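You operate a simulated robot arm through the tools that you are given. There is no shell and no other tool. Be economical: measure what you need, move in short steps, check, and stop when the job is done.

Carry out the task below with a simulated two-armed robot. There is one attempt and no reset: what you move stays moved.

TASK
On the packing table, fold the cloth in half.

It is judged by the outcome, as a careful person would: the job done as asked, and still so three seconds after it is handed in. It fails if anything else is knocked over, pushed out of place, dropped, spilled or broken. Flat cloth is picked up by pressing the open fingertips on it (5 to 10 N) and closing them slowly along it; thin cloth reads only 2 to 8 mm in the jaws.

THE ROBOT
Two 7-joint arms with two-finger parallel grippers on one trunk, on a base that drives. Base frame: it is fixed to the floor where the robot stands at the start and does not move with it; the origin is under the middle of the robot, x ahead of it, y to its left, z up; the surface under the hand at the start is at about z = 800. Lengths are in mm, angles in degrees, forces in N, time in s.
The left shoulder is at the start at [70, 133, 1105], the right one opposite. With the tool pointing down near the work surface each hand reaches from about 180 to 640 mm from the robot's upright axis, wherever it stands, measured 20 degrees to its own side. Places, roughly: cloth [500, -200, 800]; packing table [500, -200, 800]. Payload 1.57 kg a hand.
The TCP of each hand is the grasp point between the finger pads, 30 mm short of the fingertips. In the tool frame z runs along the fingers and y along their closing line. The gripper opens to 80 mm. The fingers are 17 mm wide and 12 mm thick; the gripper's body (40 by 82 mm) begins 80 mm behind the TCP.
Orientation is told as [roll, pitch, yaw] about the base's x, y, z axes, in that order, counted from this pose: with the fingers straight down and closing along the base's y, the tool's x points along the base's -x, its y along +y and its z along -z.

THE INTERFACE
- The arms move only by the tool apply_moves. It takes "left_moves", "right_moves" or both (then of equal length, played together; a hand with none holds still); each is a list of rows, each a list of 3 entries, a list of its own where there are three numbers: the turn, a rotation vector about the tool's x, y, z in degrees, then the shift along the tool's x, y, z in mm, then the finger opening in mm, from 0 to 80. In form: [[[wx, wy, wz], [dx, dy, dz], grip], ...]. A call has 1 to 12 rows; each row is the pose to reach, as a shift and turn from the pose commanded when the call began, along the tool's axes at that moment. Each row takes 0.2 s and may step no farther than 50 mm and 8.6 degrees from the row before; otherwise, or with a gripper value out of range, the whole call is refused. Where a pose cannot be reached the arm comes as near as it can. A force on the tool above 40 N (or 10 N above the force at the start of the call, whichever is more), or a blocked arm, ends the call early, and 0.2 s more pass. Each finger travels about 153 mm/s and halts on what it meets, pressing with about 43 N; the grip force reading is that of the motor and also rises with nothing between the fingers. The clock runs only during rows and for 0.2 s after the last one: add rows that repeat a pose to give the fingers time. The reply holds the time, the measured pose of the TCP, the force on the tool along the base axes, the opening and the grip force, in the units named above and with some noise, with the torque about the TCP (base axes, N m) and any sound that the robot's microphone picked up.
- Cameras (640 x 400 px; columns grow to the right, rows downward): "scene" is now at [123.3, -39.6, 1317.1]; the picture's right is [-0.47, -0.88, 0.00], its down [-0.64, 0.34, -0.69] and it looks along [0.61, -0.33, -0.72] (base axes); focal length 289 px, centre (320, 200). "left" rides on the left gripper at [72, 7, -122] in its tool frame; the picture's right is [-0.09, 1.00, 0.00], its down [-0.84, -0.08, -0.54] and it looks along [-0.54, -0.05, 0.84] (tool axes); focal length 238 px, centre (320, 200). "right" rides on the right gripper at [72, -7, -122] in its tool frame; the picture's right is [0.09, 1.00, 0.00], its down [-0.84, 0.08, -0.54] and it looks along [-0.54, 0.05, 0.84] (tool axes); focal length 238 px, centre (320, 200). There is no depth. A picture from a camera that has moved, and an enlarged one, comes with that camera's place and axes in the base frame and with its lens.
- camera(camera): a new picture of that camera. No time passes.
- move_column(by): slides the trunk up (or, below 0, down) by that many mm; the arms and the scene camera ride with it, the base frame stays. It gives what a move gives, with no picture.
- base_move(legs): drives the robot by 1 to 6 legs, each [ahead, left, turn to the left] in mm, mm and degrees, along the robot's own axes; the way and the turn of a leg run together, so that a leg with both is an arc; at most 1500 mm and 180 degrees a leg. The arms and the cameras ride along, it lands a little off, and it stops where it bumps. It gives what a move gives.
- pan_tilt(pan, tilt): turns the head with the scene camera to pan (to the left, within 86 degrees either way) and tilt (down, from -29 to 69), counted from straight ahead of the robot. It gives what a move gives.
- zoom(camera, box): a new picture of the part [left, top, right, bottom] of that camera's present view, enlarged. No time passes.
- job_done(): hands the job in; it is judged then, once.

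Go step by step. Nothing tells you exact positions but the pictures and the camera data: compare them with the known pose of the tool, close in by small moves and look again before you grip or let go. The budget is 120 turns and 88 pictures, counting those below and the enlarged ones. Unless the task says otherwise, let go and move clear before handing in, and close with one line.

The tools are called after ">>>" as name(argument=value, ...) on one line, values as JSON. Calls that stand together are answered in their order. apply_moves: Moves the arms, as the interface text tells. Its arguments: {"type":"object","properties":{"left_moves":{"type":"array","items":{"type":"array"}},"right_moves":{"type":"array","items":{"type":"array"}}},"required":[]} The other tools are called the same way: move_column (by) slides the trunk up or down; base_move (legs) drives the base; pan_tilt (pan, tilt) turns the head that bears the scene camera; camera (camera) takes a picture; zoom (camera, box) takes an enlarged picture of a part of a camera's view; job_done () hands the job in.

At the start:

```text
clock: 0.0
left_position: [387.8, -32.3, 961.1]
left_orientation: [0.1, 0.0, 0.0]
left_contact_force: [0.3, 0.2, 0.2]
left_moment: [0.0, 0.0, 0.0]
left_width: 80.1
left_gripper_force: 0.1
right_position: [341.6, -415.6, 1013.7]
right_orientation: [0.0, -0.1, 0.0]
right_contact_force: [0.1, 0.4, 0.4]
right_moment: [0.05, 0.02, -0.01]
right_width: 80.0
right_gripper_force: 0.1
trunk travel left (down, up): [-679.0, 261.0]
robot x, y, heading: [-2.3, 0.9, -0.1]
head pan, tilt: [-28.0, 46.1]
```

scene: 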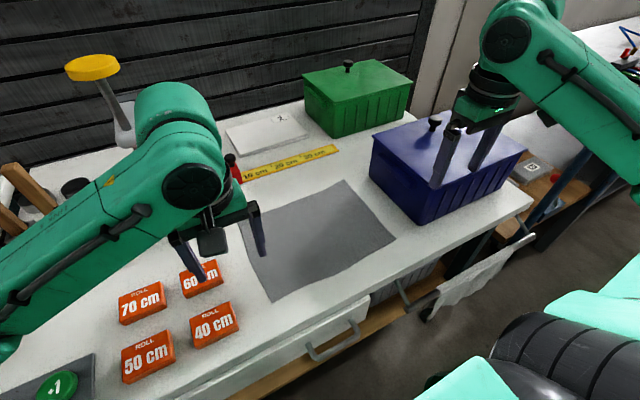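
right: 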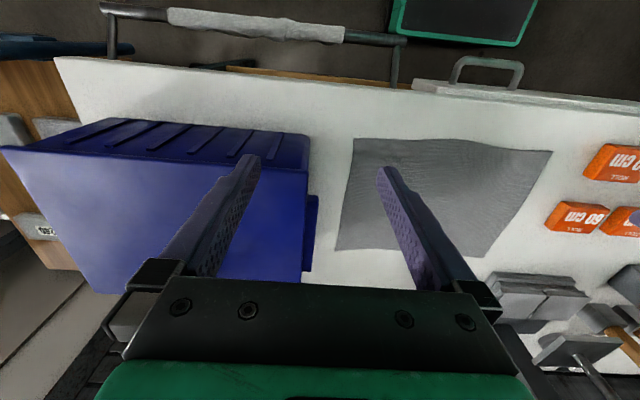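
left: 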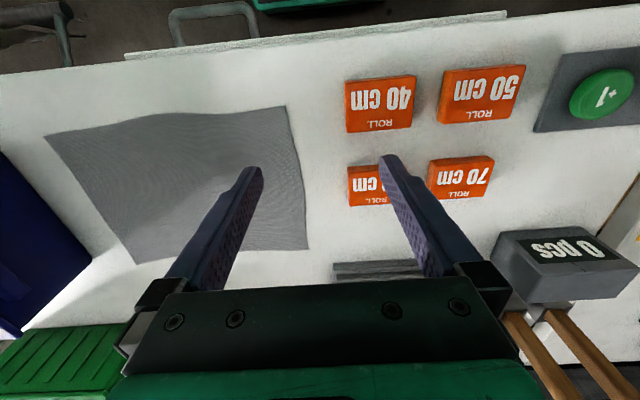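

I see the cloth lying roughly square to the table, at about x 370–590 and y -370 to -78. I plan to fold the near edge over to the far edge with both hands, and first I'll check whether there is free floor to drive right.

>>> pan_tilt(pan=-60, tilt=60)

>>> camera(camera="scene")

```text
clock: 1.0
left_position: [388.2, -31.9, 960.7]
left_orientation: [0.0, 0.0, 0.1]
left_contact_force: [-0.6, -0.4, -0.2]
left_moment: [-0.02, -0.01, -0.02]
left_width: 79.9
left_gripper_force: 0.0
right_position: [342.9, -417.4, 1014.2]
right_orientation: [0.0, 0.0, 0.0]
right_contact_force: [0.1, -0.6, -0.9]
right_moment: [-0.01, -0.01, 0.0]
right_width: 80.4
right_gripper_force: 0.0
trunk travel left (down, up): [-679.0, 261.0]
robot x, y, heading: [-2.8, -1.8, -0.1]
head pan, tilt: [-60.0, 60.0]
```

```text
84 pictures are left
camera scene: at [85.7, -59.5, 1299.1], right [-0.87, -0.5, 0.0], down [-0.43, 0.75, -0.5], along [0.25, -0.43, -0.87], focal length 289 px, centre (320, 200)
```

scene: 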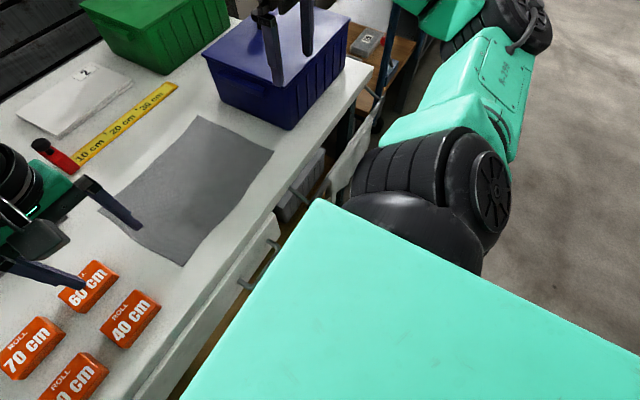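

The floor to the right is clear. I'll raise the trunk so the hand clears the blue box, then drive right about 180 mm.

>>> move_column(by=100)

>>> base_move(legs=[[0, -180, 0]])

>>> pan_tilt(pan=-5, tilt=50)

>>> camera(camera="scene")

```text
clock: 2.3
left_position: [388.6, -30.7, 1062.7]
left_orientation: [0.1, 0.0, 0.0]
left_contact_force: [-1.2, 0.5, 0.1]
left_moment: [0.01, 0.01, -0.01]
left_width: 80.4
left_gripper_force: 0.0
right_position: [342.6, -417.1, 1113.4]
right_orientation: [0.0, 0.0, 0.0]
right_contact_force: [-1.0, -0.9, 0.1]
right_moment: [0.0, 0.0, 0.01]
right_width: 80.2
right_gripper_force: 0.1
trunk travel left (down, up): [-779.0, 161.0]
robot x, y, heading: [0.5, 0.2, 0.2]
head pan, tilt: [-60.0, 60.0]
```

```text
clock: 3.8
left_position: [387.7, -208.0, 1061.9]
left_orientation: [-0.1, 0.0, 0.0]
left_contact_force: [0.2, 0.6, 0.0]
left_moment: [-0.01, -0.01, -0.01]
left_width: 80.0
left_gripper_force: 0.1
right_position: [341.7, -593.1, 1115.0]
right_orientation: [-0.1, -0.1, 0.1]
right_contact_force: [-0.1, -0.9, -0.3]
right_moment: [-0.05, -0.01, 0.01]
right_width: 80.0
right_gripper_force: 0.0
trunk travel left (down, up): [-779.0, 161.0]
robot x, y, heading: [-0.0, -177.7, -0.1]
head pan, tilt: [-60.0, 60.0]
```

```text
clock: 5.0
left_position: [388.5, -210.7, 1061.0]
left_orientation: [0.0, 0.1, 0.1]
left_contact_force: [0.5, 0.3, 0.0]
left_moment: [0.01, -0.01, -0.01]
left_width: 80.2
left_gripper_force: 0.0
right_position: [341.8, -594.5, 1113.8]
right_orientation: [0.0, 0.0, 0.0]
right_contact_force: [0.1, 0.0, 0.6]
right_moment: [0.0, -0.01, 0.0]
right_width: 79.9
right_gripper_force: 0.1
trunk travel left (down, up): [-779.0, 161.0]
robot x, y, heading: [2.0, -176.8, 0.2]
head pan, tilt: [-5.0, 50.0]
```

```text
83 pictures are left
camera scene: at [129.0, -187.5, 1411.6], right [-0.09, -1.0, 0.0], down [-0.76, 0.07, -0.64], along [0.64, -0.06, -0.77], focal length 289 px, centre (320, 200)
```

scene: 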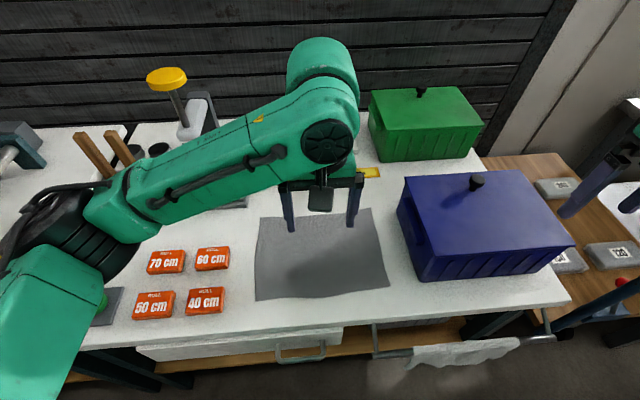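

The cloth corners are near (374,-73), (376,-366), (597,-369) and (594,-70). I'll bring both hands over the near edge at y -110 and y -330 while still high, then lower the trunk.

>>> apply_moves(left_moves=[[[0, 0, 0], [0, 17, 0], 50], [[0, 0, 0], [0, 34, 0], 30], [[0, 0, 0], [0, 50, 0], 24], [[0, 0, 0], [0, 67, 0], 24], [[0, 0, 0], [1, 84, 0], 24], [[0, 0, 0], [2, 100, 0], 24]], right_moves=[[[0, 0, 0], [-7, 44, 0], 50], [[0, 0, 0], [-14, 88, 0], 30], [[0, 0, 0], [-22, 132, 0], 24], [[0, 0, 0], [-30, 176, 0], 24], [[0, 0, 0], [-38, 220, 0], 24], [[0, 0, 0], [-44, 264, 0], 24]])

>>> move_column(by=-100)

>>> camera(camera="scene")

>>> camera(camera="left")

>>> camera(camera="right")

```text
clock: 6.4
left_position: [386.7, -106.9, 1060.7]
left_orientation: [0.0, 0.1, 0.0]
left_contact_force: [0.6, 0.1, -0.9]
left_moment: [-0.01, -0.01, 0.0]
left_width: 24.1
left_gripper_force: 0.0
right_position: [387.0, -329.0, 1113.5]
right_orientation: [-0.1, 0.0, 0.0]
right_contact_force: [-0.2, 0.2, -0.3]
right_moment: [0.0, 0.01, 0.03]
right_width: 24.0
right_gripper_force: 0.0
trunk travel left (down, up): [-779.0, 161.0]
robot x, y, heading: [1.3, -177.9, -0.1]
head pan, tilt: [-5.0, 50.0]
```

```text
clock: 7.8
left_position: [386.8, -109.4, 960.0]
left_orientation: [-0.1, 0.0, 0.0]
left_contact_force: [-0.4, -0.4, 0.4]
left_moment: [0.01, 0.05, 0.02]
left_width: 24.1
left_gripper_force: 0.1
right_position: [386.8, -332.1, 1013.5]
right_orientation: [0.0, 0.0, 0.0]
right_contact_force: [-0.7, -0.8, -0.1]
right_moment: [0.03, 0.01, -0.02]
right_width: 23.9
right_gripper_force: 0.1
trunk travel left (down, up): [-679.0, 261.0]
robot x, y, heading: [-1.2, -175.8, -0.1]
head pan, tilt: [-5.0, 50.0]
```

```text
82 pictures are left
camera scene: at [128.8, -187.3, 1311.7], right [-0.09, -1.0, 0.0], down [-0.76, 0.07, -0.64], along [0.64, -0.06, -0.77], focal length 289 px, centre (320, 200)
```

scene: 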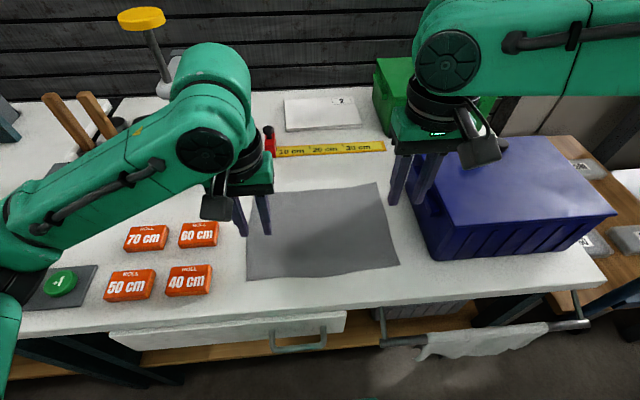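

```text
81 pictures are left
camera left: at [313.6, -102.5, 1080.9], right [0.09, 1.0, 0.0], down [0.84, -0.08, 0.54], along [0.54, -0.05, -0.84], focal length 238 px, centre (320, 200)
```

left: 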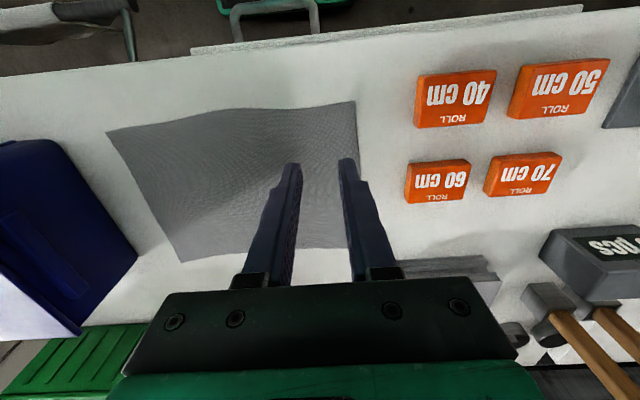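

```text
80 pictures are left
camera right: at [314.2, -339.2, 1136.2], right [-0.09, 1.0, 0.0], down [0.84, 0.08, 0.54], along [0.54, 0.05, -0.84], focal length 238 px, centre (320, 200)
```

right: 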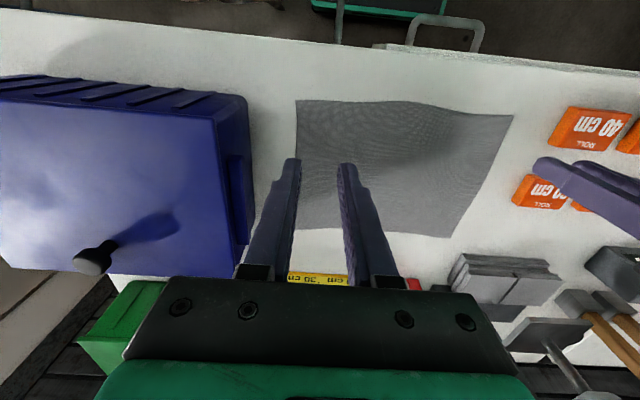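

Near edge is at x≈370. I'll descend to just above the cloth with the jaws open about 24 mm.

>>> apply_moves(left_moves=[[[0, 0, 0], [2, 0, 30], 24], [[0, 0, 0], [3, 0, 65], 24], [[0, 0, 0], [3, 0, 95], 24], [[0, 0, 0], [3, 0, 118], 24], [[0, 0, 0], [3, 0, 118], 24]], right_moves=[[[0, 0, 0], [1, 0, 45], 24], [[0, 0, 0], [2, 0, 90], 24], [[0, 0, 0], [2, 0, 135], 24], [[0, 0, 0], [2, 0, 171], 24], [[0, 0, 0], [2, 0, 171], 24]])

>>> camera(camera="left")

>>> camera(camera="right")

>>> zoom(camera="scene", box=[200, 160, 440, 310])

```text
clock: 9.0
left_position: [383.4, -109.1, 841.9]
left_orientation: [0.0, 0.0, -0.1]
left_contact_force: [-0.1, -0.2, -0.2]
left_moment: [0.0, -0.02, 0.0]
left_width: 23.9
left_gripper_force: 0.0
right_position: [384.2, -332.0, 841.8]
right_orientation: [0.0, 0.1, 0.0]
right_contact_force: [-1.0, -0.7, -0.1]
right_moment: [0.05, -0.01, -0.01]
right_width: 24.0
right_gripper_force: 0.1
trunk travel left (down, up): [-679.0, 261.0]
robot x, y, heading: [-0.2, -179.1, -0.1]
head pan, tilt: [-5.0, 50.0]
```

```text
79 pictures are left
camera left: at [310.5, -102.1, 962.4], right [0.09, 1.0, 0.0], down [0.84, -0.08, 0.54], along [0.54, -0.05, -0.84], focal length 238 px, centre (320, 200)
```

left: 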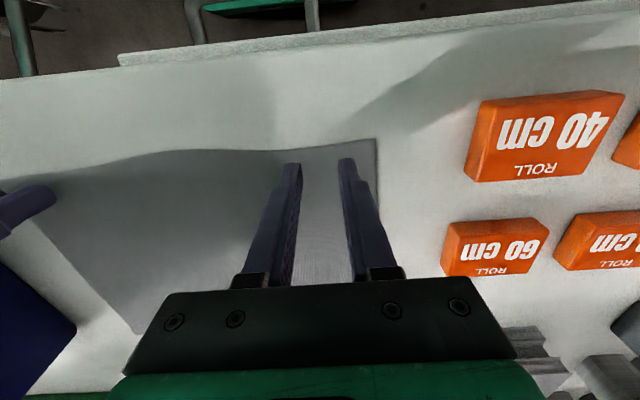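

```text
78 pictures are left
camera right: at [311.6, -338.2, 964.1], right [-0.09, 1.0, 0.0], down [0.84, 0.08, 0.54], along [0.54, 0.05, -0.84], focal length 238 px, centre (320, 200)
```

right: 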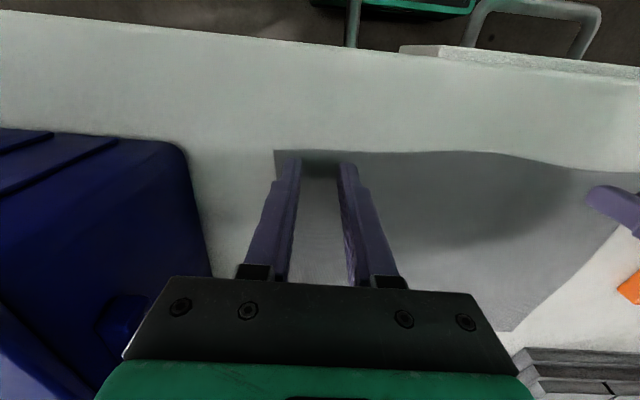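

```text
2.67 times, centred on (320, 235) of scene
camera zoom: at [128.4, -187.2, 1311.7], right [-0.09, -1.0, 0.0], down [-0.76, 0.07, -0.64], along [0.64, -0.06, -0.77], focal length 771 px, centre (320, 107)
```

zoom: 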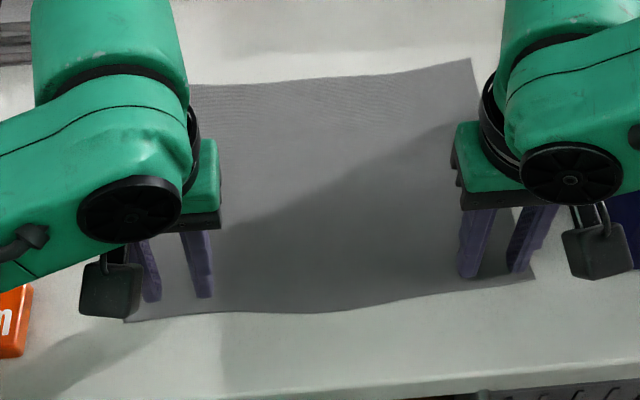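

Both hands sit about 12 mm above the cloth, just inside its near edge. Next I'll press down gently in small steps.

>>> apply_moves(left_moves=[[[0, 0, 0], [0, 0, 5], 24], [[0, 0, 0], [0, 0, 8], 24], [[0, 0, 0], [0, 0, 10], 24], [[0, 0, 0], [0, 0, 10], 24]], right_moves=[[[0, 0, 0], [0, 0, 5], 24], [[0, 0, 0], [0, 0, 8], 24], [[0, 0, 0], [0, 0, 10], 24], [[0, 0, 0], [0, 0, 10], 24]])

```text
clock: 10.0
left_position: [384.2, -110.1, 832.7]
left_orientation: [0.1, -0.1, 0.0]
left_contact_force: [-0.2, 0.2, 0.4]
left_moment: [-0.01, 0.01, -0.01]
left_width: 24.0
left_gripper_force: 0.0
right_position: [383.5, -331.4, 832.8]
right_orientation: [0.0, 0.0, 0.0]
right_contact_force: [-0.6, 0.4, 0.1]
right_moment: [0.05, -0.04, -0.02]
right_width: 24.1
right_gripper_force: 0.1
trunk travel left (down, up): [-679.0, 261.0]
robot x, y, heading: [-1.2, -178.8, -0.2]
head pan, tilt: [-5.0, 50.0]
```

>>> apply_moves(left_moves=[[[0, 0, 0], [0, 0, 1.5], 24], [[0, 0, 0], [0, 0, 2.5], 24], [[0, 0, 0], [0, 0, 2.5], 24]], right_moves=[[[0, 0, 0], [0, 0, 1.5], 24], [[0, 0, 0], [0, 0, 2.5], 24], [[0, 0, 0], [0, 0, 2.5], 24]])

```text
clock: 10.8
left_position: [383.4, -109.1, 831.3]
left_orientation: [-0.2, -0.1, 0.0]
left_contact_force: [1.6, 0.5, 5.2]
left_moment: [0.03, 0.0, 0.01]
left_width: 24.2
left_gripper_force: 0.1
right_position: [384.5, -331.1, 831.1]
right_orientation: [0.0, -0.3, 0.0]
right_contact_force: [1.8, -0.7, 10.6]
right_moment: [-0.04, -0.02, 0.0]
right_width: 24.1
right_gripper_force: 0.1
trunk travel left (down, up): [-679.0, 261.0]
robot x, y, heading: [-0.4, -179.2, -0.1]
head pan, tilt: [-5.0, 50.0]
```

Contact is made: 5 N on the left, 10 N on the right. I'll even that out a little and close slowly along the cloth.

>>> apply_moves(left_moves=[[[0, 0, 0], [0, 0, 0.5], 22], [[0, 0, 0], [0, 0, 0.5], 20], [[0, 0, 0], [0, 0, 0.5], 18], [[0, 0, 0], [0, 0, 0.5], 16], [[0, 0, 0], [0, 0, 0.5], 14], [[0, 0, 0], [0, 0, 0.5], 12], [[0, 0, 0], [0, 0, 0.5], 10], [[0, 0, 0], [0, 0, 0.5], 8], [[0, 0, 0], [0, 0, 0.5], 6], [[0, 0, 0], [0, 0, 0.5], 4], [[0, 0, 0], [0, 0, 0.5], 2], [[0, 0, 0], [0, 0, 0.5], 0]], right_moves=[[[0, 0, 0], [0, 0, -0.3], 22], [[0, 0, 0], [0, 0, -0.3], 20], [[0, 0, 0], [0, 0, -0.3], 18], [[0, 0, 0], [0, 0, -0.3], 16], [[0, 0, 0], [0, 0, -0.3], 14], [[0, 0, 0], [0, 0, -0.3], 12], [[0, 0, 0], [0, 0, -0.3], 10], [[0, 0, 0], [0, 0, -0.3], 8], [[0, 0, 0], [0, 0, -0.3], 6], [[0, 0, 0], [0, 0, -0.3], 4], [[0, 0, 0], [0, 0, -0.3], 2], [[0, 0, 0], [0, 0, -0.3], 0]])

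>>> camera(camera="left")

>>> camera(camera="right")

```text
clock: 13.4
left_position: [382.4, -109.6, 831.4]
left_orientation: [0.0, -0.3, 0.1]
left_contact_force: [0.4, -1.4, 23.6]
left_moment: [-0.03, 0.11, 0.0]
left_width: 1.9
left_gripper_force: 23.5
right_position: [381.7, -331.6, 832.0]
right_orientation: [0.0, -0.1, 0.0]
right_contact_force: [-0.2, -0.2, 1.2]
right_moment: [0.01, 0.0, -0.02]
right_width: 0.0
right_gripper_force: 21.2
trunk travel left (down, up): [-679.0, 261.0]
robot x, y, heading: [3.2, -182.7, -0.0]
head pan, tilt: [-5.0, 50.0]
```

```text
76 pictures are left
camera left: at [308.9, -103.0, 951.0], right [0.09, 1.0, 0.0], down [0.83, -0.08, 0.54], along [0.54, -0.05, -0.84], focal length 238 px, centre (320, 200)
```

left: 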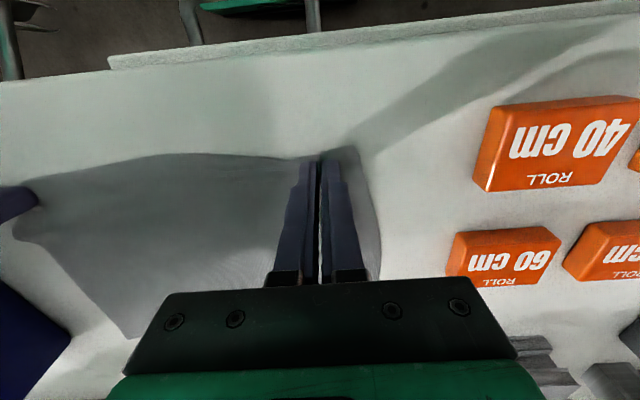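

```text
75 pictures are left
camera right: at [310.0, -339.4, 953.7], right [-0.09, 1.0, 0.0], down [0.84, 0.08, 0.54], along [0.54, 0.05, -0.84], focal length 238 px, centre (320, 200)
```

right: 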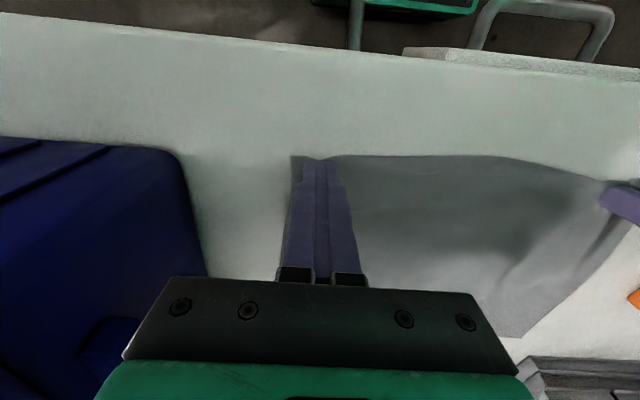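

The left hand holds cloth (1.9 mm) but the right one missed, and the right corner slid to about y -352. I'll ease the left hand's pressure, then reopen the right hand 12 mm further in and press again.

>>> apply_moves(left_moves=[[[0, 0, 0], [0, 0, -1], 0], [[0, 0, 0], [0, 0, -1], 0], [[0, 0, 0], [0, 0, -1], 0], [[0, 0, 0], [0, 0, -1], 0], [[0, 0, 0], [0, 0, -1], 0], [[0, 0, 0], [0, 0, -1], 0]], right_moves=[[[0, 0, 0], [-1, 0, -8], 0], [[0, 0, 0], [-2, 12, -8], 15], [[0, 0, 0], [-2, 12, -8], 26], [[0, 0, 0], [-2, 12, -2], 26], [[0, 0, 0], [-2, 12, 0.5], 26], [[0, 0, 0], [-2, 12, 0.5], 26]])

>>> camera(camera="right")

```text
clock: 14.8
left_position: [380.8, -109.5, 831.6]
left_orientation: [0.1, 0.0, 0.1]
left_contact_force: [1.1, -1.8, 7.7]
left_moment: [-0.02, 0.02, 0.0]
left_width: 1.8
left_gripper_force: 23.6
right_position: [384.1, -319.0, 830.8]
right_orientation: [0.0, -0.2, 0.0]
right_contact_force: [-0.5, -1.1, 13.4]
right_moment: [-0.1, 0.1, 0.01]
right_width: 26.1
right_gripper_force: 0.0
trunk travel left (down, up): [-679.0, 261.0]
robot x, y, heading: [-0.2, -182.2, 0.2]
head pan, tilt: [-5.0, 50.0]
```

```text
74 pictures are left
camera right: at [312.3, -326.9, 953.4], right [-0.09, 1.0, 0.0], down [0.83, 0.08, 0.55], along [0.54, 0.05, -0.84], focal length 238 px, centre (320, 200)
```

right: 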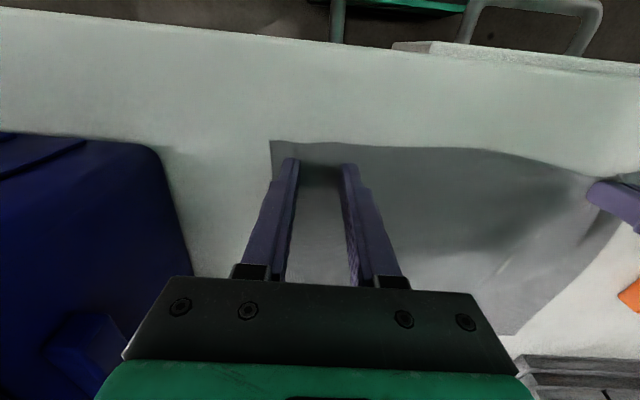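

Right tips press with 13 N inside the edge; I'll close slowly.

>>> apply_moves(right_moves=[[[0, 0, 0], [0, 0, 0], 24], [[0, 0, 0], [0, 0, 0], 22], [[0, 0, 0], [0, 0, 0], 20], [[0, 0, 0], [0, 0, 0], 18], [[0, 0, 0], [0, 0, 0], 16], [[0, 0, 0], [0, 0, 0], 14], [[0, 0, 0], [0, 0, 0], 12], [[0, 0, 0], [0, 0, 0], 9], [[0, 0, 0], [0, 0, 0], 6], [[0, 0, 0], [0, 0, 0], 3], [[0, 0, 0], [0, 0, 0], 0], [[0, 0, 0], [0, 0, 0], 0]])

>>> camera(camera="right")

```text
clock: 17.4
left_position: [380.9, -107.3, 830.7]
left_orientation: [-0.1, -0.2, -0.1]
left_contact_force: [0.0, -5.9, -1.0]
left_moment: [-0.19, 0.03, -0.03]
left_width: 1.7
left_gripper_force: 23.7
right_position: [383.9, -318.4, 831.4]
right_orientation: [0.1, -0.1, 0.0]
right_contact_force: [0.4, 6.4, 22.2]
right_moment: [0.17, 0.1, -0.02]
right_width: 1.9
right_gripper_force: 23.9
trunk travel left (down, up): [-679.0, 261.0]
robot x, y, heading: [1.8, -176.4, -0.2]
head pan, tilt: [-5.0, 50.0]
```

```text
73 pictures are left
camera right: at [312.0, -326.0, 953.4], right [-0.09, 1.0, 0.0], down [0.84, 0.08, 0.54], along [0.54, 0.05, -0.84], focal length 238 px, centre (320, 200)
```

right: 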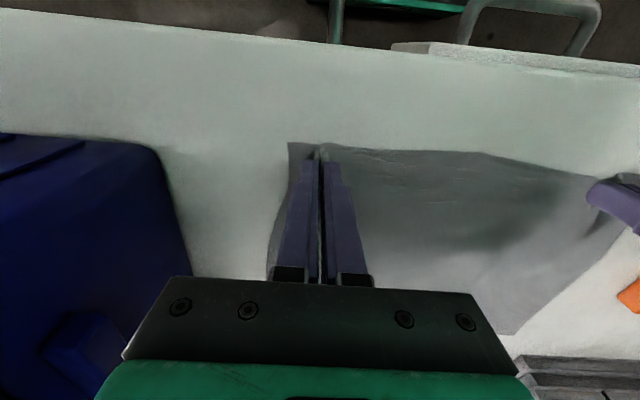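

Both hands now hold the cloth. I'll lift slightly and move forward a little, then check.

>>> apply_moves(left_moves=[[[0, 0, 0], [0, 0, -12], 0], [[0, 0, 0], [-6, 0, -25], 0], [[0, 0, 0], [-15, 0, -38], 0], [[0, 0, 0], [-25, 0, -50], 0], [[0, 0, 0], [-25, 0, -50], 0]], right_moves=[[[0, 0, 0], [0, 0, -12], 0], [[0, 0, 0], [-6, 0, -25], 0], [[0, 0, 0], [-15, 0, -38], 0], [[0, 0, 0], [-25, 0, -50], 0], [[0, 0, 0], [-25, 0, -50], 0]])

>>> camera(camera="scene")

>>> camera(camera="right")

```text
clock: 18.6
left_position: [409.2, -108.4, 881.1]
left_orientation: [0.0, -0.1, 0.0]
left_contact_force: [-0.2, -6.6, 1.3]
left_moment: [-0.24, 0.05, -0.03]
left_width: 1.6
left_gripper_force: 23.4
right_position: [411.2, -319.4, 880.1]
right_orientation: [0.1, 0.0, 0.1]
right_contact_force: [0.3, 6.6, 0.2]
right_moment: [0.23, 0.01, 0.02]
right_width: 1.6
right_gripper_force: 23.6
trunk travel left (down, up): [-679.0, 261.0]
robot x, y, heading: [-5.6, -177.8, -0.1]
head pan, tilt: [-5.0, 50.0]
```

```text
72 pictures are left
camera scene: at [128.8, -187.1, 1311.7], right [-0.09, -1.0, 0.0], down [-0.76, 0.07, -0.64], along [0.64, -0.06, -0.77], focal length 289 px, centre (320, 200)
```

scene: 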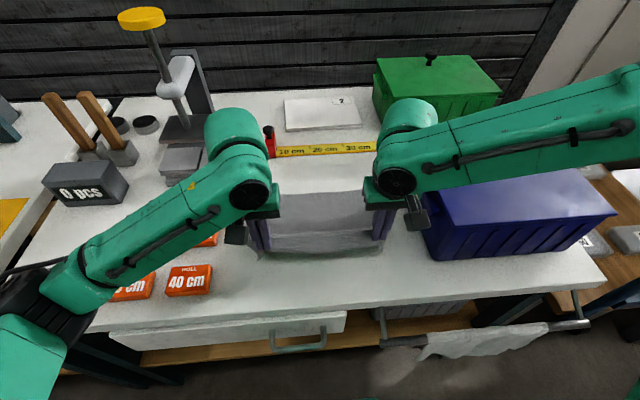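

```text
71 pictures are left
camera right: at [339.1, -326.8, 1002.8], right [-0.09, 1.0, 0.0], down [0.84, 0.08, 0.54], along [0.54, 0.05, -0.84], focal length 238 px, centre (320, 200)
```

right: 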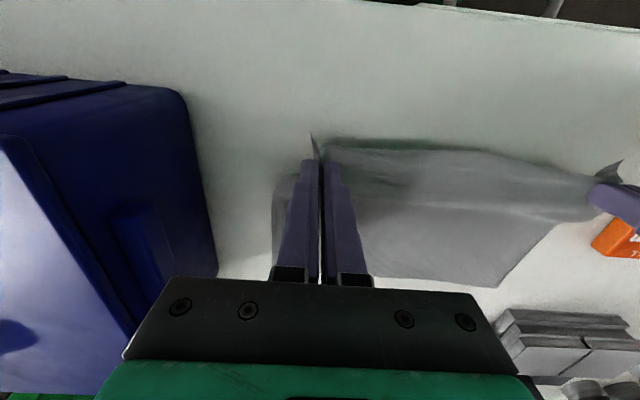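

The edge is lifted and taut. I'll check the far edge's position before laying it over.

>>> zoom(camera="scene", box=[220, 160, 420, 285])

>>> camera(camera="left")

```text
3.20 times, centred on (320, 222) of scene
camera zoom: at [128.8, -187.1, 1311.7], right [-0.09, -1.0, 0.0], down [-0.76, 0.07, -0.64], along [0.64, -0.06, -0.77], focal length 925 px, centre (320, 128)
```

zoom: 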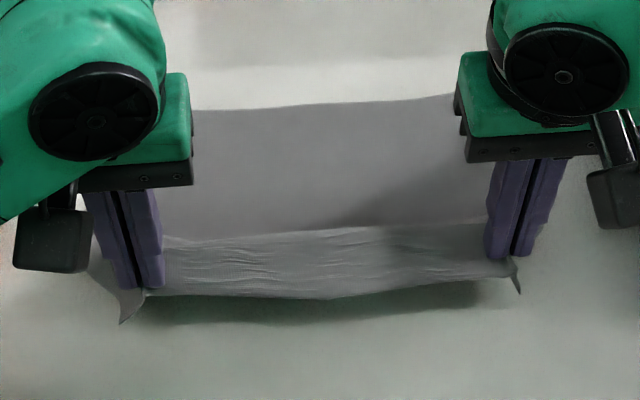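

```text
69 pictures are left
camera left: at [335.8, -101.9, 1001.2], right [0.09, 1.0, 0.0], down [0.84, -0.08, 0.54], along [0.54, -0.05, -0.84], focal length 238 px, centre (320, 200)
```

left: 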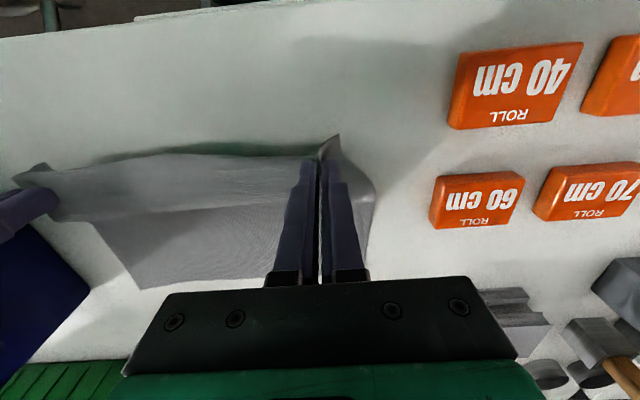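

The far edge is at about x 580–597, and the two near-corner tips hang below the fingers. I'll carry the edge forward while tilting the fingers back, so the hem turns over rather than tucking under, with a small overshoot.

>>> apply_moves(left_moves=[[[0, 3, 0], [-20, -1, -12], 0], [[0, 6, 0], [-40, -1.5, -22], 0], [[0, 9, 0], [-60, -1.5, -28], 0], [[0, 12, 0], [-80, -1.5, -30], 0], [[0, 15, 0], [-100, -1.5, -30], 0], [[0, 18, 0], [-120, -1.5, -28], 0], [[0, 20, 0], [-140, -1.5, -22], 0], [[0, 20, 0], [-140, -1.5, -22], 0]], right_moves=[[[0, 3, 0], [-20, 1, -12], 0], [[0, 6, 0], [-40, 1.5, -22], 0], [[0, 9, 0], [-60, 1.5, -28], 0], [[0, 12, 0], [-80, 1.5, -30], 0], [[0, 15, 0], [-100, 1.5, -30], 0], [[0, 18, 0], [-120, 1.5, -28], 0], [[0, 20, 0], [-140, 1.5, -22], 0], [[0, 20, 0], [-140, 1.5, -22], 0]])

>>> camera(camera="scene")

>>> camera(camera="right")

>>> camera(camera="left")

```text
clock: 20.0
left_position: [524.2, -123.7, 910.3]
left_orientation: [-1.5, 17.8, -1.8]
left_contact_force: [-6.2, -23.9, 1.4]
left_moment: [-0.73, 0.2, 0.07]
left_width: 1.6
left_gripper_force: 23.4
left hand out of reach, approached as far as the arm can: row 7
right_position: [471.4, -344.4, 923.5]
right_orientation: [1.5, 16.9, 0.7]
right_contact_force: [6.2, 24.4, -1.4]
right_moment: [0.69, -0.19, -0.23]
right_width: 1.8
right_gripper_force: 23.7
right hand out of reach, approached as far as the arm can: row 4, 5, 6, 7
trunk travel left (down, up): [-679.0, 261.0]
robot x, y, heading: [4.0, -175.6, 0.0]
head pan, tilt: [-5.0, 50.0]
stopped in row 7 (right hand): the force on the tool passed its limit at 42 N (the readings are from after the stop); the commanded pose is now the measured one
```

```text
68 pictures are left
camera scene: at [129.9, -189.0, 1311.5], right [-0.09, -1.0, 0.0], down [-0.76, 0.07, -0.64], along [0.64, -0.06, -0.77], focal length 289 px, centre (320, 200)
```

scene: 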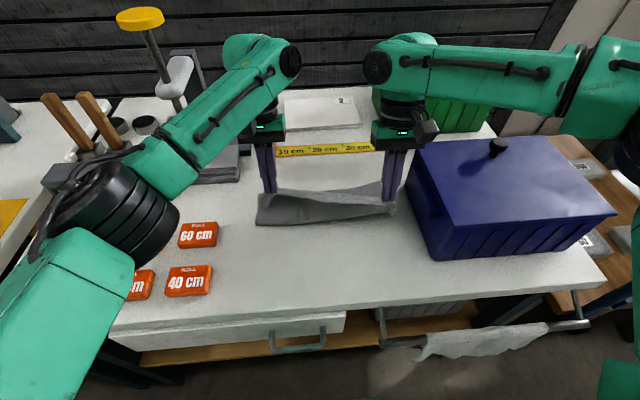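

```text
67 pictures are left
camera right: at [438.9, -356.0, 1060.9], right [-0.09, 0.99, 0.05], down [0.96, 0.07, 0.28], along [0.27, 0.07, -0.96], focal length 238 px, centre (320, 200)
```

right: 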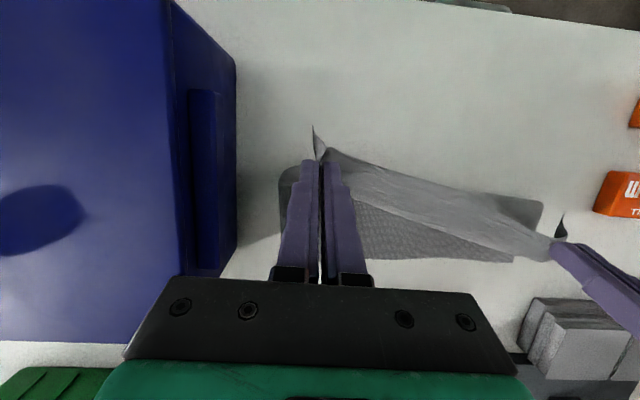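

```text
66 pictures are left
camera left: at [492.7, -112.6, 1046.1], right [0.11, 0.99, -0.05], down [0.96, -0.09, 0.26], along [0.26, -0.08, -0.96], focal length 238 px, centre (320, 200)
```

left: 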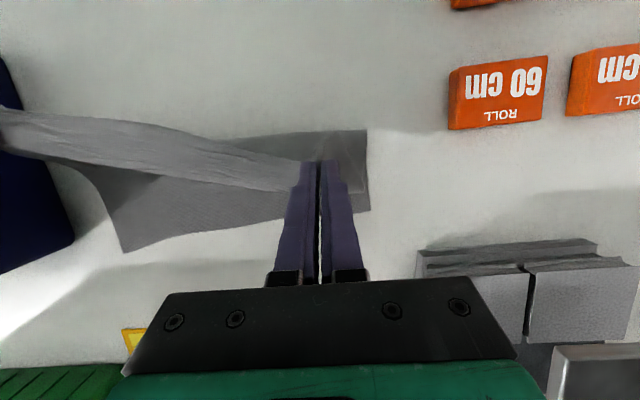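

With the tilt, the right arm ran out of reach and lagged, so the cloth is skewed but still held. I'll bring both hands back to upright fingers, level at x≈500, and check the base's clearance to the table.

>>> apply_moves(left_moves=[[[-0.4, -4.5, -0.5], [4, 3, 3], 0], [[-0.7, -9, -1], [8, 6, 5], 0], [[-1.1, -13.5, -1.4], [12, 9, 8], 0], [[-1.5, -17.8, -1.8], [16.6, 12, 10.6], 0], [[-1.5, -17.8, -1.8], [16.6, 12, 10.6], 0]], right_moves=[[[0.4, -4.5, 0.2], [-8, 6, 3], 0], [[0.7, -9, 0.4], [-16, 12, 5], 0], [[1.1, -13, 0.5], [-25, 18, 7], 0], [[1.5, -16.9, 0.7], [-33, 23, 9.3], 0], [[1.5, -16.9, 0.7], [-33, 23, 9.3], 0]])

>>> pan_tilt(pan=0, tilt=69)

>>> camera(camera="scene")

```text
clock: 21.2
left_position: [506.5, -104.5, 904.3]
left_orientation: [1.0, 0.0, 0.7]
left_contact_force: [0.0, -8.8, 0.4]
left_moment: [-0.26, 0.03, -0.06]
left_width: 1.2
left_gripper_force: 23.8
right_position: [500.0, -324.9, 903.1]
right_orientation: [-0.9, 0.2, -0.5]
right_contact_force: [1.1, 7.4, -0.6]
right_moment: [0.27, 0.0, 0.02]
right_width: 1.5
right_gripper_force: 23.1
trunk travel left (down, up): [-679.0, 261.0]
robot x, y, heading: [0.8, -175.7, -0.1]
head pan, tilt: [-5.0, 50.0]
```

```text
clock: 22.0
left_position: [506.2, -105.2, 905.0]
left_orientation: [0.8, -0.1, 0.6]
left_contact_force: [0.1, -6.6, -0.2]
left_moment: [-0.2, -0.01, -0.03]
left_width: 1.3
left_gripper_force: 23.0
right_position: [498.1, -323.8, 903.4]
right_orientation: [-0.8, 0.3, -0.4]
right_contact_force: [0.4, 6.3, 0.8]
right_moment: [0.23, -0.03, 0.04]
right_width: 1.8
right_gripper_force: 23.9
trunk travel left (down, up): [-679.0, 261.0]
robot x, y, heading: [-2.0, -178.1, -0.4]
head pan, tilt: [0.0, 68.8]
```

```text
65 pictures are left
camera scene: at [108.3, -180.5, 1289.7], right [0.0, -1.0, 0.0], down [-0.93, 0.0, -0.36], along [0.36, 0.0, -0.93], focal length 289 px, centre (320, 200)
```

scene: 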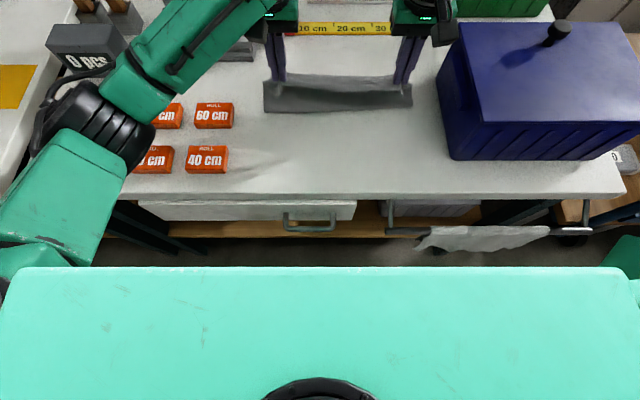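

Both hands are upright again and still hold the cloth. I'll carry the edge forward and lower, then check.

>>> apply_moves(left_moves=[[[0, 0, 0], [-15, 0, 5], 0], [[0, 0, 0], [-30, 0, 10], 0], [[0, 0, 0], [-45, 0, 18], 0], [[0, 0, 0], [-60, 0, 25], 0], [[0, 0, 0], [-60, 0, 25], 0]], right_moves=[[[0, 0, 0], [-17, 0, 5], 0], [[0, 0, 0], [-34, 0, 10], 0], [[0, 0, 0], [-51, 0, 18], 0], [[0, 0, 0], [-68, 0, 25], 0], [[0, 0, 0], [-68, 0, 25], 0]])

>>> pan_tilt(pan=-5, tilt=50)

>>> zoom(camera="scene", box=[220, 130, 420, 255])

>>> camera(camera="left")

>>> camera(camera="right")

```text
clock: 23.1
left_position: [562.4, -116.2, 882.2]
left_orientation: [-0.5, 0.0, -0.6]
left_contact_force: [-4.3, -20.5, 0.8]
left_moment: [-0.66, 0.13, -0.17]
left_width: 1.6
left_gripper_force: 23.3
right_position: [525.2, -339.0, 895.7]
right_orientation: [0.4, -0.5, 0.1]
right_contact_force: [4.2, 20.4, -0.8]
right_moment: [0.62, -0.13, 0.03]
right_width: 1.7
right_gripper_force: 23.8
right hand out of reach, approached as far as the arm can: row 1, 2, 3, 4, 5
trunk travel left (down, up): [-679.0, 261.0]
robot x, y, heading: [-0.6, -177.9, 0.3]
head pan, tilt: [0.0, 68.8]
stopped in row 5 (right hand): the force on the tool passed its limit at 41 N (the readings are from after the stop); the commanded pose is now the measured one
```

```text
clock: 23.9
left_position: [561.6, -113.2, 881.5]
left_orientation: [-0.4, 0.0, -0.4]
left_contact_force: [-6.7, -30.0, 2.1]
left_moment: [-0.92, 0.16, -0.18]
left_width: 1.8
left_gripper_force: 23.7
right_position: [525.8, -339.7, 896.2]
right_orientation: [0.3, -0.4, 0.0]
right_contact_force: [4.6, 29.6, -1.9]
right_moment: [0.9, -0.21, 0.06]
right_width: 1.7
right_gripper_force: 23.6
trunk travel left (down, up): [-679.0, 261.0]
robot x, y, heading: [0.3, -178.2, -0.1]
head pan, tilt: [-5.0, 50.0]
```

```text
3.20 times, centred on (320, 192) of scene
camera zoom: at [129.0, -187.1, 1311.6], right [-0.09, -1.0, 0.0], down [-0.76, 0.07, -0.64], along [0.64, -0.06, -0.77], focal length 925 px, centre (320, 224)
```

zoom: 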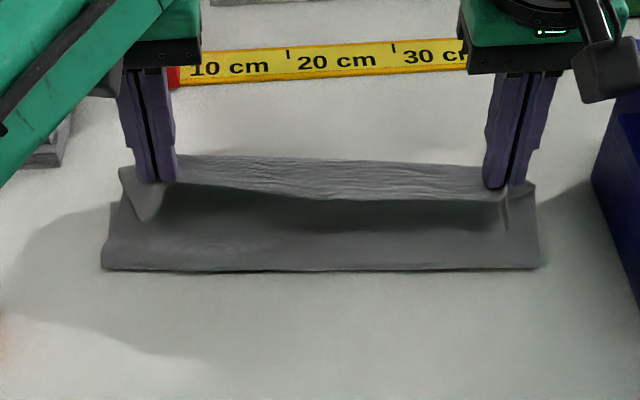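

```text
63 pictures are left
camera left: at [489.9, -106.0, 1001.9], right [0.1, 1.0, -0.01], down [0.84, -0.08, 0.54], along [0.54, -0.06, -0.84], focal length 238 px, centre (320, 200)
```

left: 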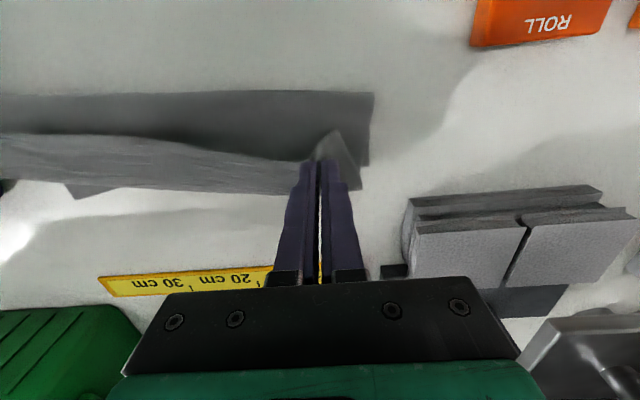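

```text
62 pictures are left
camera right: at [452.4, -347.4, 1017.8], right [-0.09, 1.0, 0.0], down [0.83, 0.07, 0.55], along [0.55, 0.05, -0.84], focal length 238 px, centre (320, 200)
```

right: 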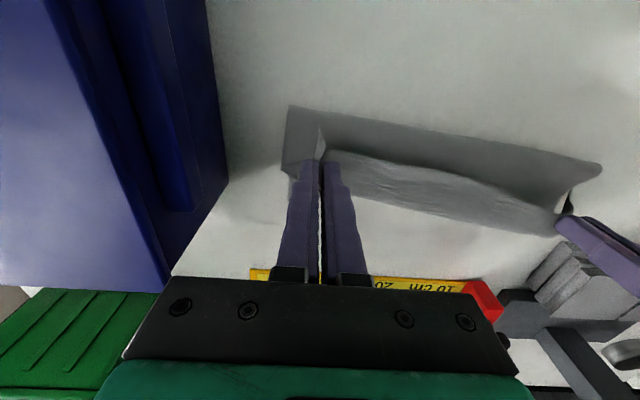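

The right arm stops reaching at x≈525, so I'll level the left hand with it and relax the tension. Then I'll let the base carry both hands forward, since its chest is well clear of the table.

>>> apply_moves(left_moves=[[[0, 0, 0], [9, 0, -3], 0], [[0, 0, 0], [18, 0, -6], 0], [[0, 0, 0], [27, 0, -8], 0], [[0, 0, 0], [35, 0, -9], 0], [[0, 0, 0], [35, 0, -9], 0]], right_moves=[[[0, 0, 0], [0, 4, 1], 0], [[0, 0, 0], [0, 8, 2], 0], [[0, 0, 0], [0, 11, 3], 0], [[0, 0, 0], [0, 15, 4], 0], [[0, 0, 0], [0, 15, 4], 0]])

```text
clock: 25.1
left_position: [528.8, -110.6, 890.6]
left_orientation: [0.1, 0.0, 0.1]
left_contact_force: [-0.6, -8.1, 0.2]
left_moment: [-0.34, 0.05, -0.04]
left_width: 1.4
left_gripper_force: 22.8
right_position: [517.3, -331.0, 892.3]
right_orientation: [0.0, -0.3, -0.1]
right_contact_force: [0.6, 9.8, -0.1]
right_moment: [0.35, -0.01, 0.0]
right_width: 1.5
right_gripper_force: 23.8
right hand out of reach, approached as far as the arm can: row 2, 3, 4, 5
trunk travel left (down, up): [-679.0, 261.0]
robot x, y, heading: [0.6, -174.6, -0.1]
head pan, tilt: [-5.0, 50.0]
```

>>> base_move(legs=[[60, 0, 0]])

>>> camera(camera="scene")

>>> camera(camera="left")

>>> camera(camera="right")

```text
clock: 26.1
left_position: [586.0, -110.7, 892.2]
left_orientation: [0.0, -0.1, -0.1]
left_contact_force: [-1.2, -7.9, 0.1]
left_moment: [-0.24, 0.03, -0.04]
left_width: 1.2
left_gripper_force: 23.2
right_position: [575.5, -331.7, 894.1]
right_orientation: [0.1, -0.3, -0.1]
right_contact_force: [0.0, 6.8, 0.1]
right_moment: [0.23, -0.01, 0.03]
right_width: 1.6
right_gripper_force: 23.3
trunk travel left (down, up): [-679.0, 261.0]
robot x, y, heading: [57.6, -179.9, 0.1]
head pan, tilt: [-5.0, 50.0]
```

```text
61 pictures are left
camera scene: at [187.0, -187.1, 1311.8], right [-0.09, -1.0, 0.0], down [-0.76, 0.07, -0.64], along [0.64, -0.06, -0.77], focal length 289 px, centre (320, 200)
```

scene: 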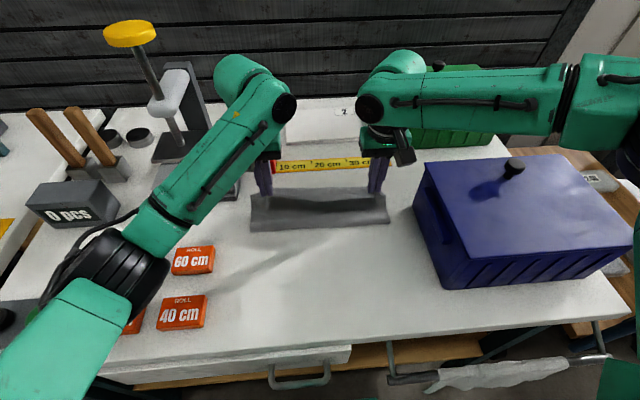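

```text
60 pictures are left
camera left: at [513.8, -104.4, 1011.6], right [0.09, 1.0, 0.0], down [0.84, -0.08, 0.54], along [0.54, -0.05, -0.84], focal length 238 px, centre (320, 200)
```

left: 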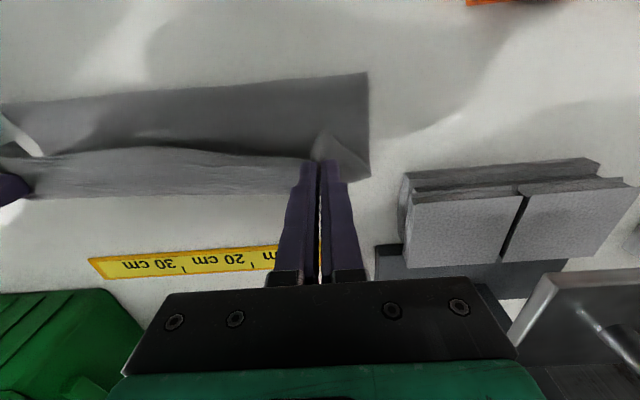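

```text
59 pictures are left
camera right: at [502.8, -338.2, 1016.5], right [-0.09, 1.0, 0.0], down [0.83, 0.08, 0.55], along [0.55, 0.05, -0.84], focal length 238 px, centre (320, 200)
```

right: 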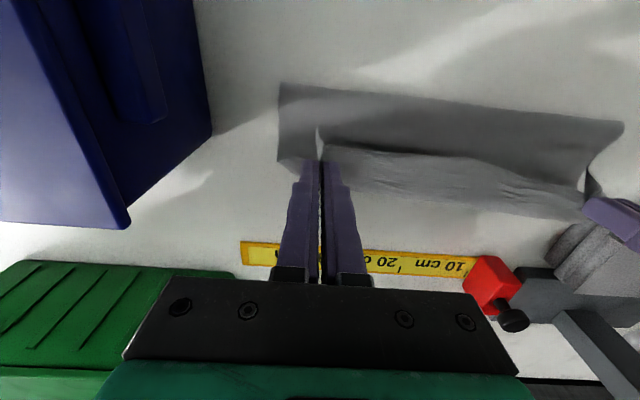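

The base drove forward without a bump, and the cloth has crept a little towards the back but is still well short of the ruler. I'll lower the trunk so the edge comes down evenly, then compare it with the far edge.

>>> move_column(by=-48)

>>> zoom(camera="scene", box=[220, 130, 420, 255])

>>> camera(camera="left")

>>> camera(camera="right")

```text
clock: 26.9
left_position: [586.8, -112.0, 843.4]
left_orientation: [0.0, 0.0, -0.1]
left_contact_force: [-0.3, -7.5, 0.8]
left_moment: [-0.26, -0.03, -0.06]
left_width: 1.4
left_gripper_force: 22.7
right_position: [575.3, -330.9, 846.7]
right_orientation: [0.0, -0.4, -0.1]
right_contact_force: [0.1, 6.5, -0.1]
right_moment: [0.22, -0.01, 0.04]
right_width: 1.6
right_gripper_force: 23.5
trunk travel left (down, up): [-631.0, 309.0]
robot x, y, heading: [58.9, -176.5, -0.0]
head pan, tilt: [-5.0, 50.0]
```

```text
3.20 times, centred on (320, 192) of scene
camera zoom: at [187.5, -187.1, 1263.7], right [-0.09, -1.0, 0.0], down [-0.76, 0.07, -0.64], along [0.64, -0.06, -0.77], focal length 925 px, centre (320, 224)
```

zoom: 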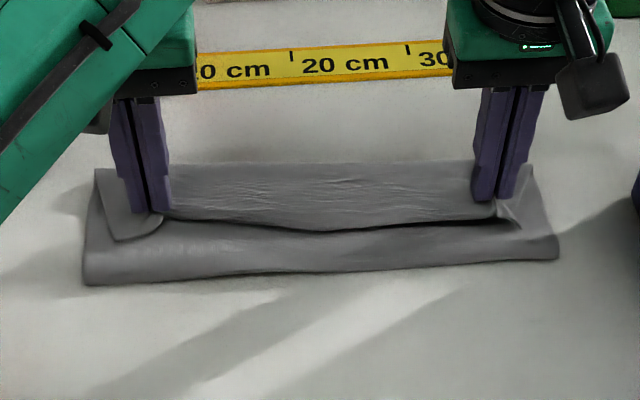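

```text
57 pictures are left
camera left: at [514.2, -104.5, 963.4], right [0.09, 1.0, 0.0], down [0.84, -0.08, 0.54], along [0.54, -0.05, -0.84], focal length 238 px, centre (320, 200)
```

left: 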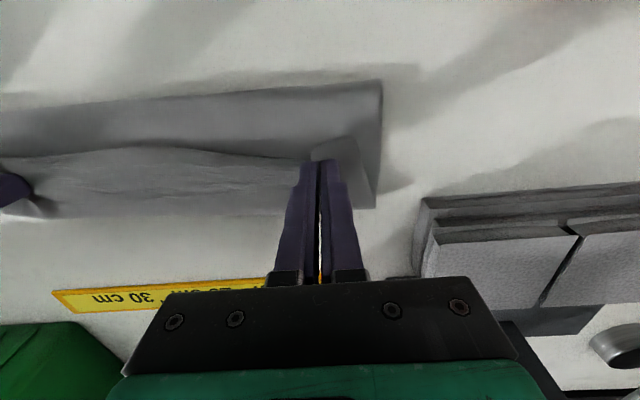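

```text
56 pictures are left
camera right: at [503.2, -338.0, 968.3], right [-0.09, 1.0, 0.0], down [0.83, 0.08, 0.55], along [0.54, 0.05, -0.84], focal length 238 px, centre (320, 200)
```

right: 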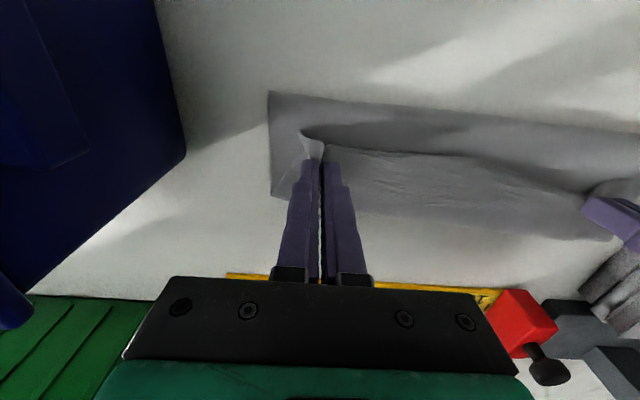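

The pinch holds the hem facing the robot, so laying it at the far side would tuck the hem under. I'll change plan: lift the cloth so it hangs, lay its lower half going away from me, then bring the hem back over it towards me. That leaves the crease on the far side.

>>> apply_moves(left_moves=[[[0, 0, 0], [12, -1, -5], 0], [[0, 0, 0], [24, -2, -15], 0], [[0, 0, 0], [42, -3, -25], 0], [[0, 0, 0], [57, -3, -33], 0], [[0, 0, 0], [77, -3, -40], 0], [[0, 0, 0], [77, -3, -40], 0]], right_moves=[[[0, 0, 0], [2, 1, -2], 0], [[0, 0, 0], [12, 2, -12], 0], [[0, 0, 0], [30, 3, -22], 0], [[0, 0, 0], [45, 3, -30], 0], [[0, 0, 0], [65, 3, -37], 0], [[0, 0, 0], [65, 3, -37], 0]])

>>> move_column(by=175)

>>> camera(camera="scene")

>>> camera(camera="right")

```text
clock: 28.4
left_position: [510.3, -114.3, 883.6]
left_orientation: [-0.1, 0.0, -0.1]
left_contact_force: [0.4, -0.2, -0.3]
left_moment: [-0.02, 0.01, 0.0]
left_width: 1.8
left_gripper_force: 23.5
right_position: [512.0, -327.4, 882.1]
right_orientation: [0.0, -0.2, -0.1]
right_contact_force: [0.2, 0.9, -0.6]
right_moment: [0.04, -0.02, 0.01]
right_width: 1.8
right_gripper_force: 23.2
trunk travel left (down, up): [-631.0, 309.0]
robot x, y, heading: [59.5, -174.1, 0.1]
head pan, tilt: [-5.0, 50.0]
```

```text
clock: 30.3
left_position: [511.1, -113.7, 1058.8]
left_orientation: [0.0, 0.0, 0.0]
left_contact_force: [0.6, -0.2, -1.2]
left_moment: [-0.03, 0.03, 0.01]
left_width: 1.2
left_gripper_force: 23.4
right_position: [510.6, -328.2, 1056.7]
right_orientation: [0.0, -0.2, -0.1]
right_contact_force: [-0.1, 1.0, 0.1]
right_moment: [0.06, 0.02, -0.01]
right_width: 1.7
right_gripper_force: 23.3
trunk travel left (down, up): [-806.0, 134.0]
robot x, y, heading: [62.1, -180.3, 0.0]
head pan, tilt: [-5.0, 50.0]
```

```text
55 pictures are left
camera scene: at [188.7, -187.1, 1438.6], right [-0.09, -1.0, 0.0], down [-0.76, 0.07, -0.64], along [0.64, -0.06, -0.77], focal length 289 px, centre (320, 200)
```

scene: 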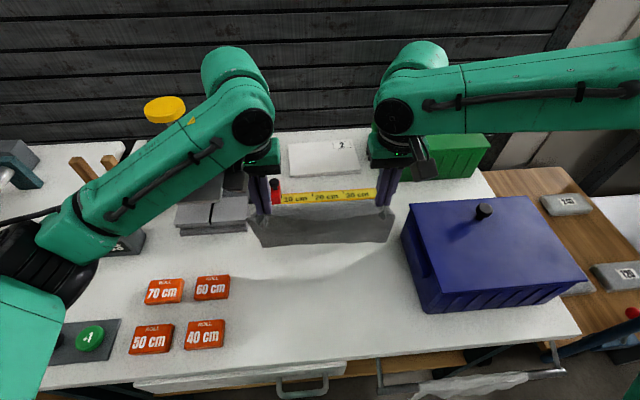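

```text
54 pictures are left
camera right: at [438.9, -335.2, 1179.1], right [-0.09, 1.0, 0.0], down [0.83, 0.08, 0.55], along [0.54, 0.05, -0.84], focal length 238 px, centre (320, 200)
```

right: 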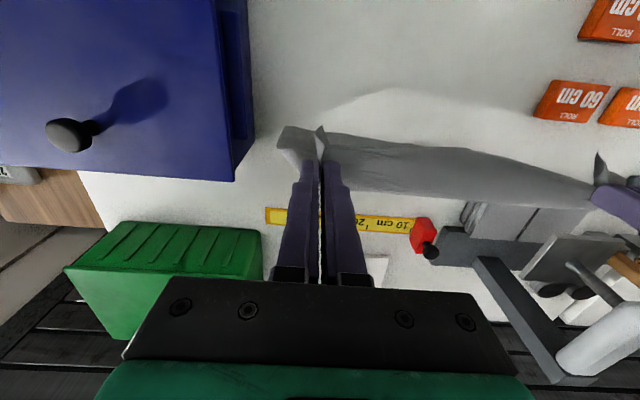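

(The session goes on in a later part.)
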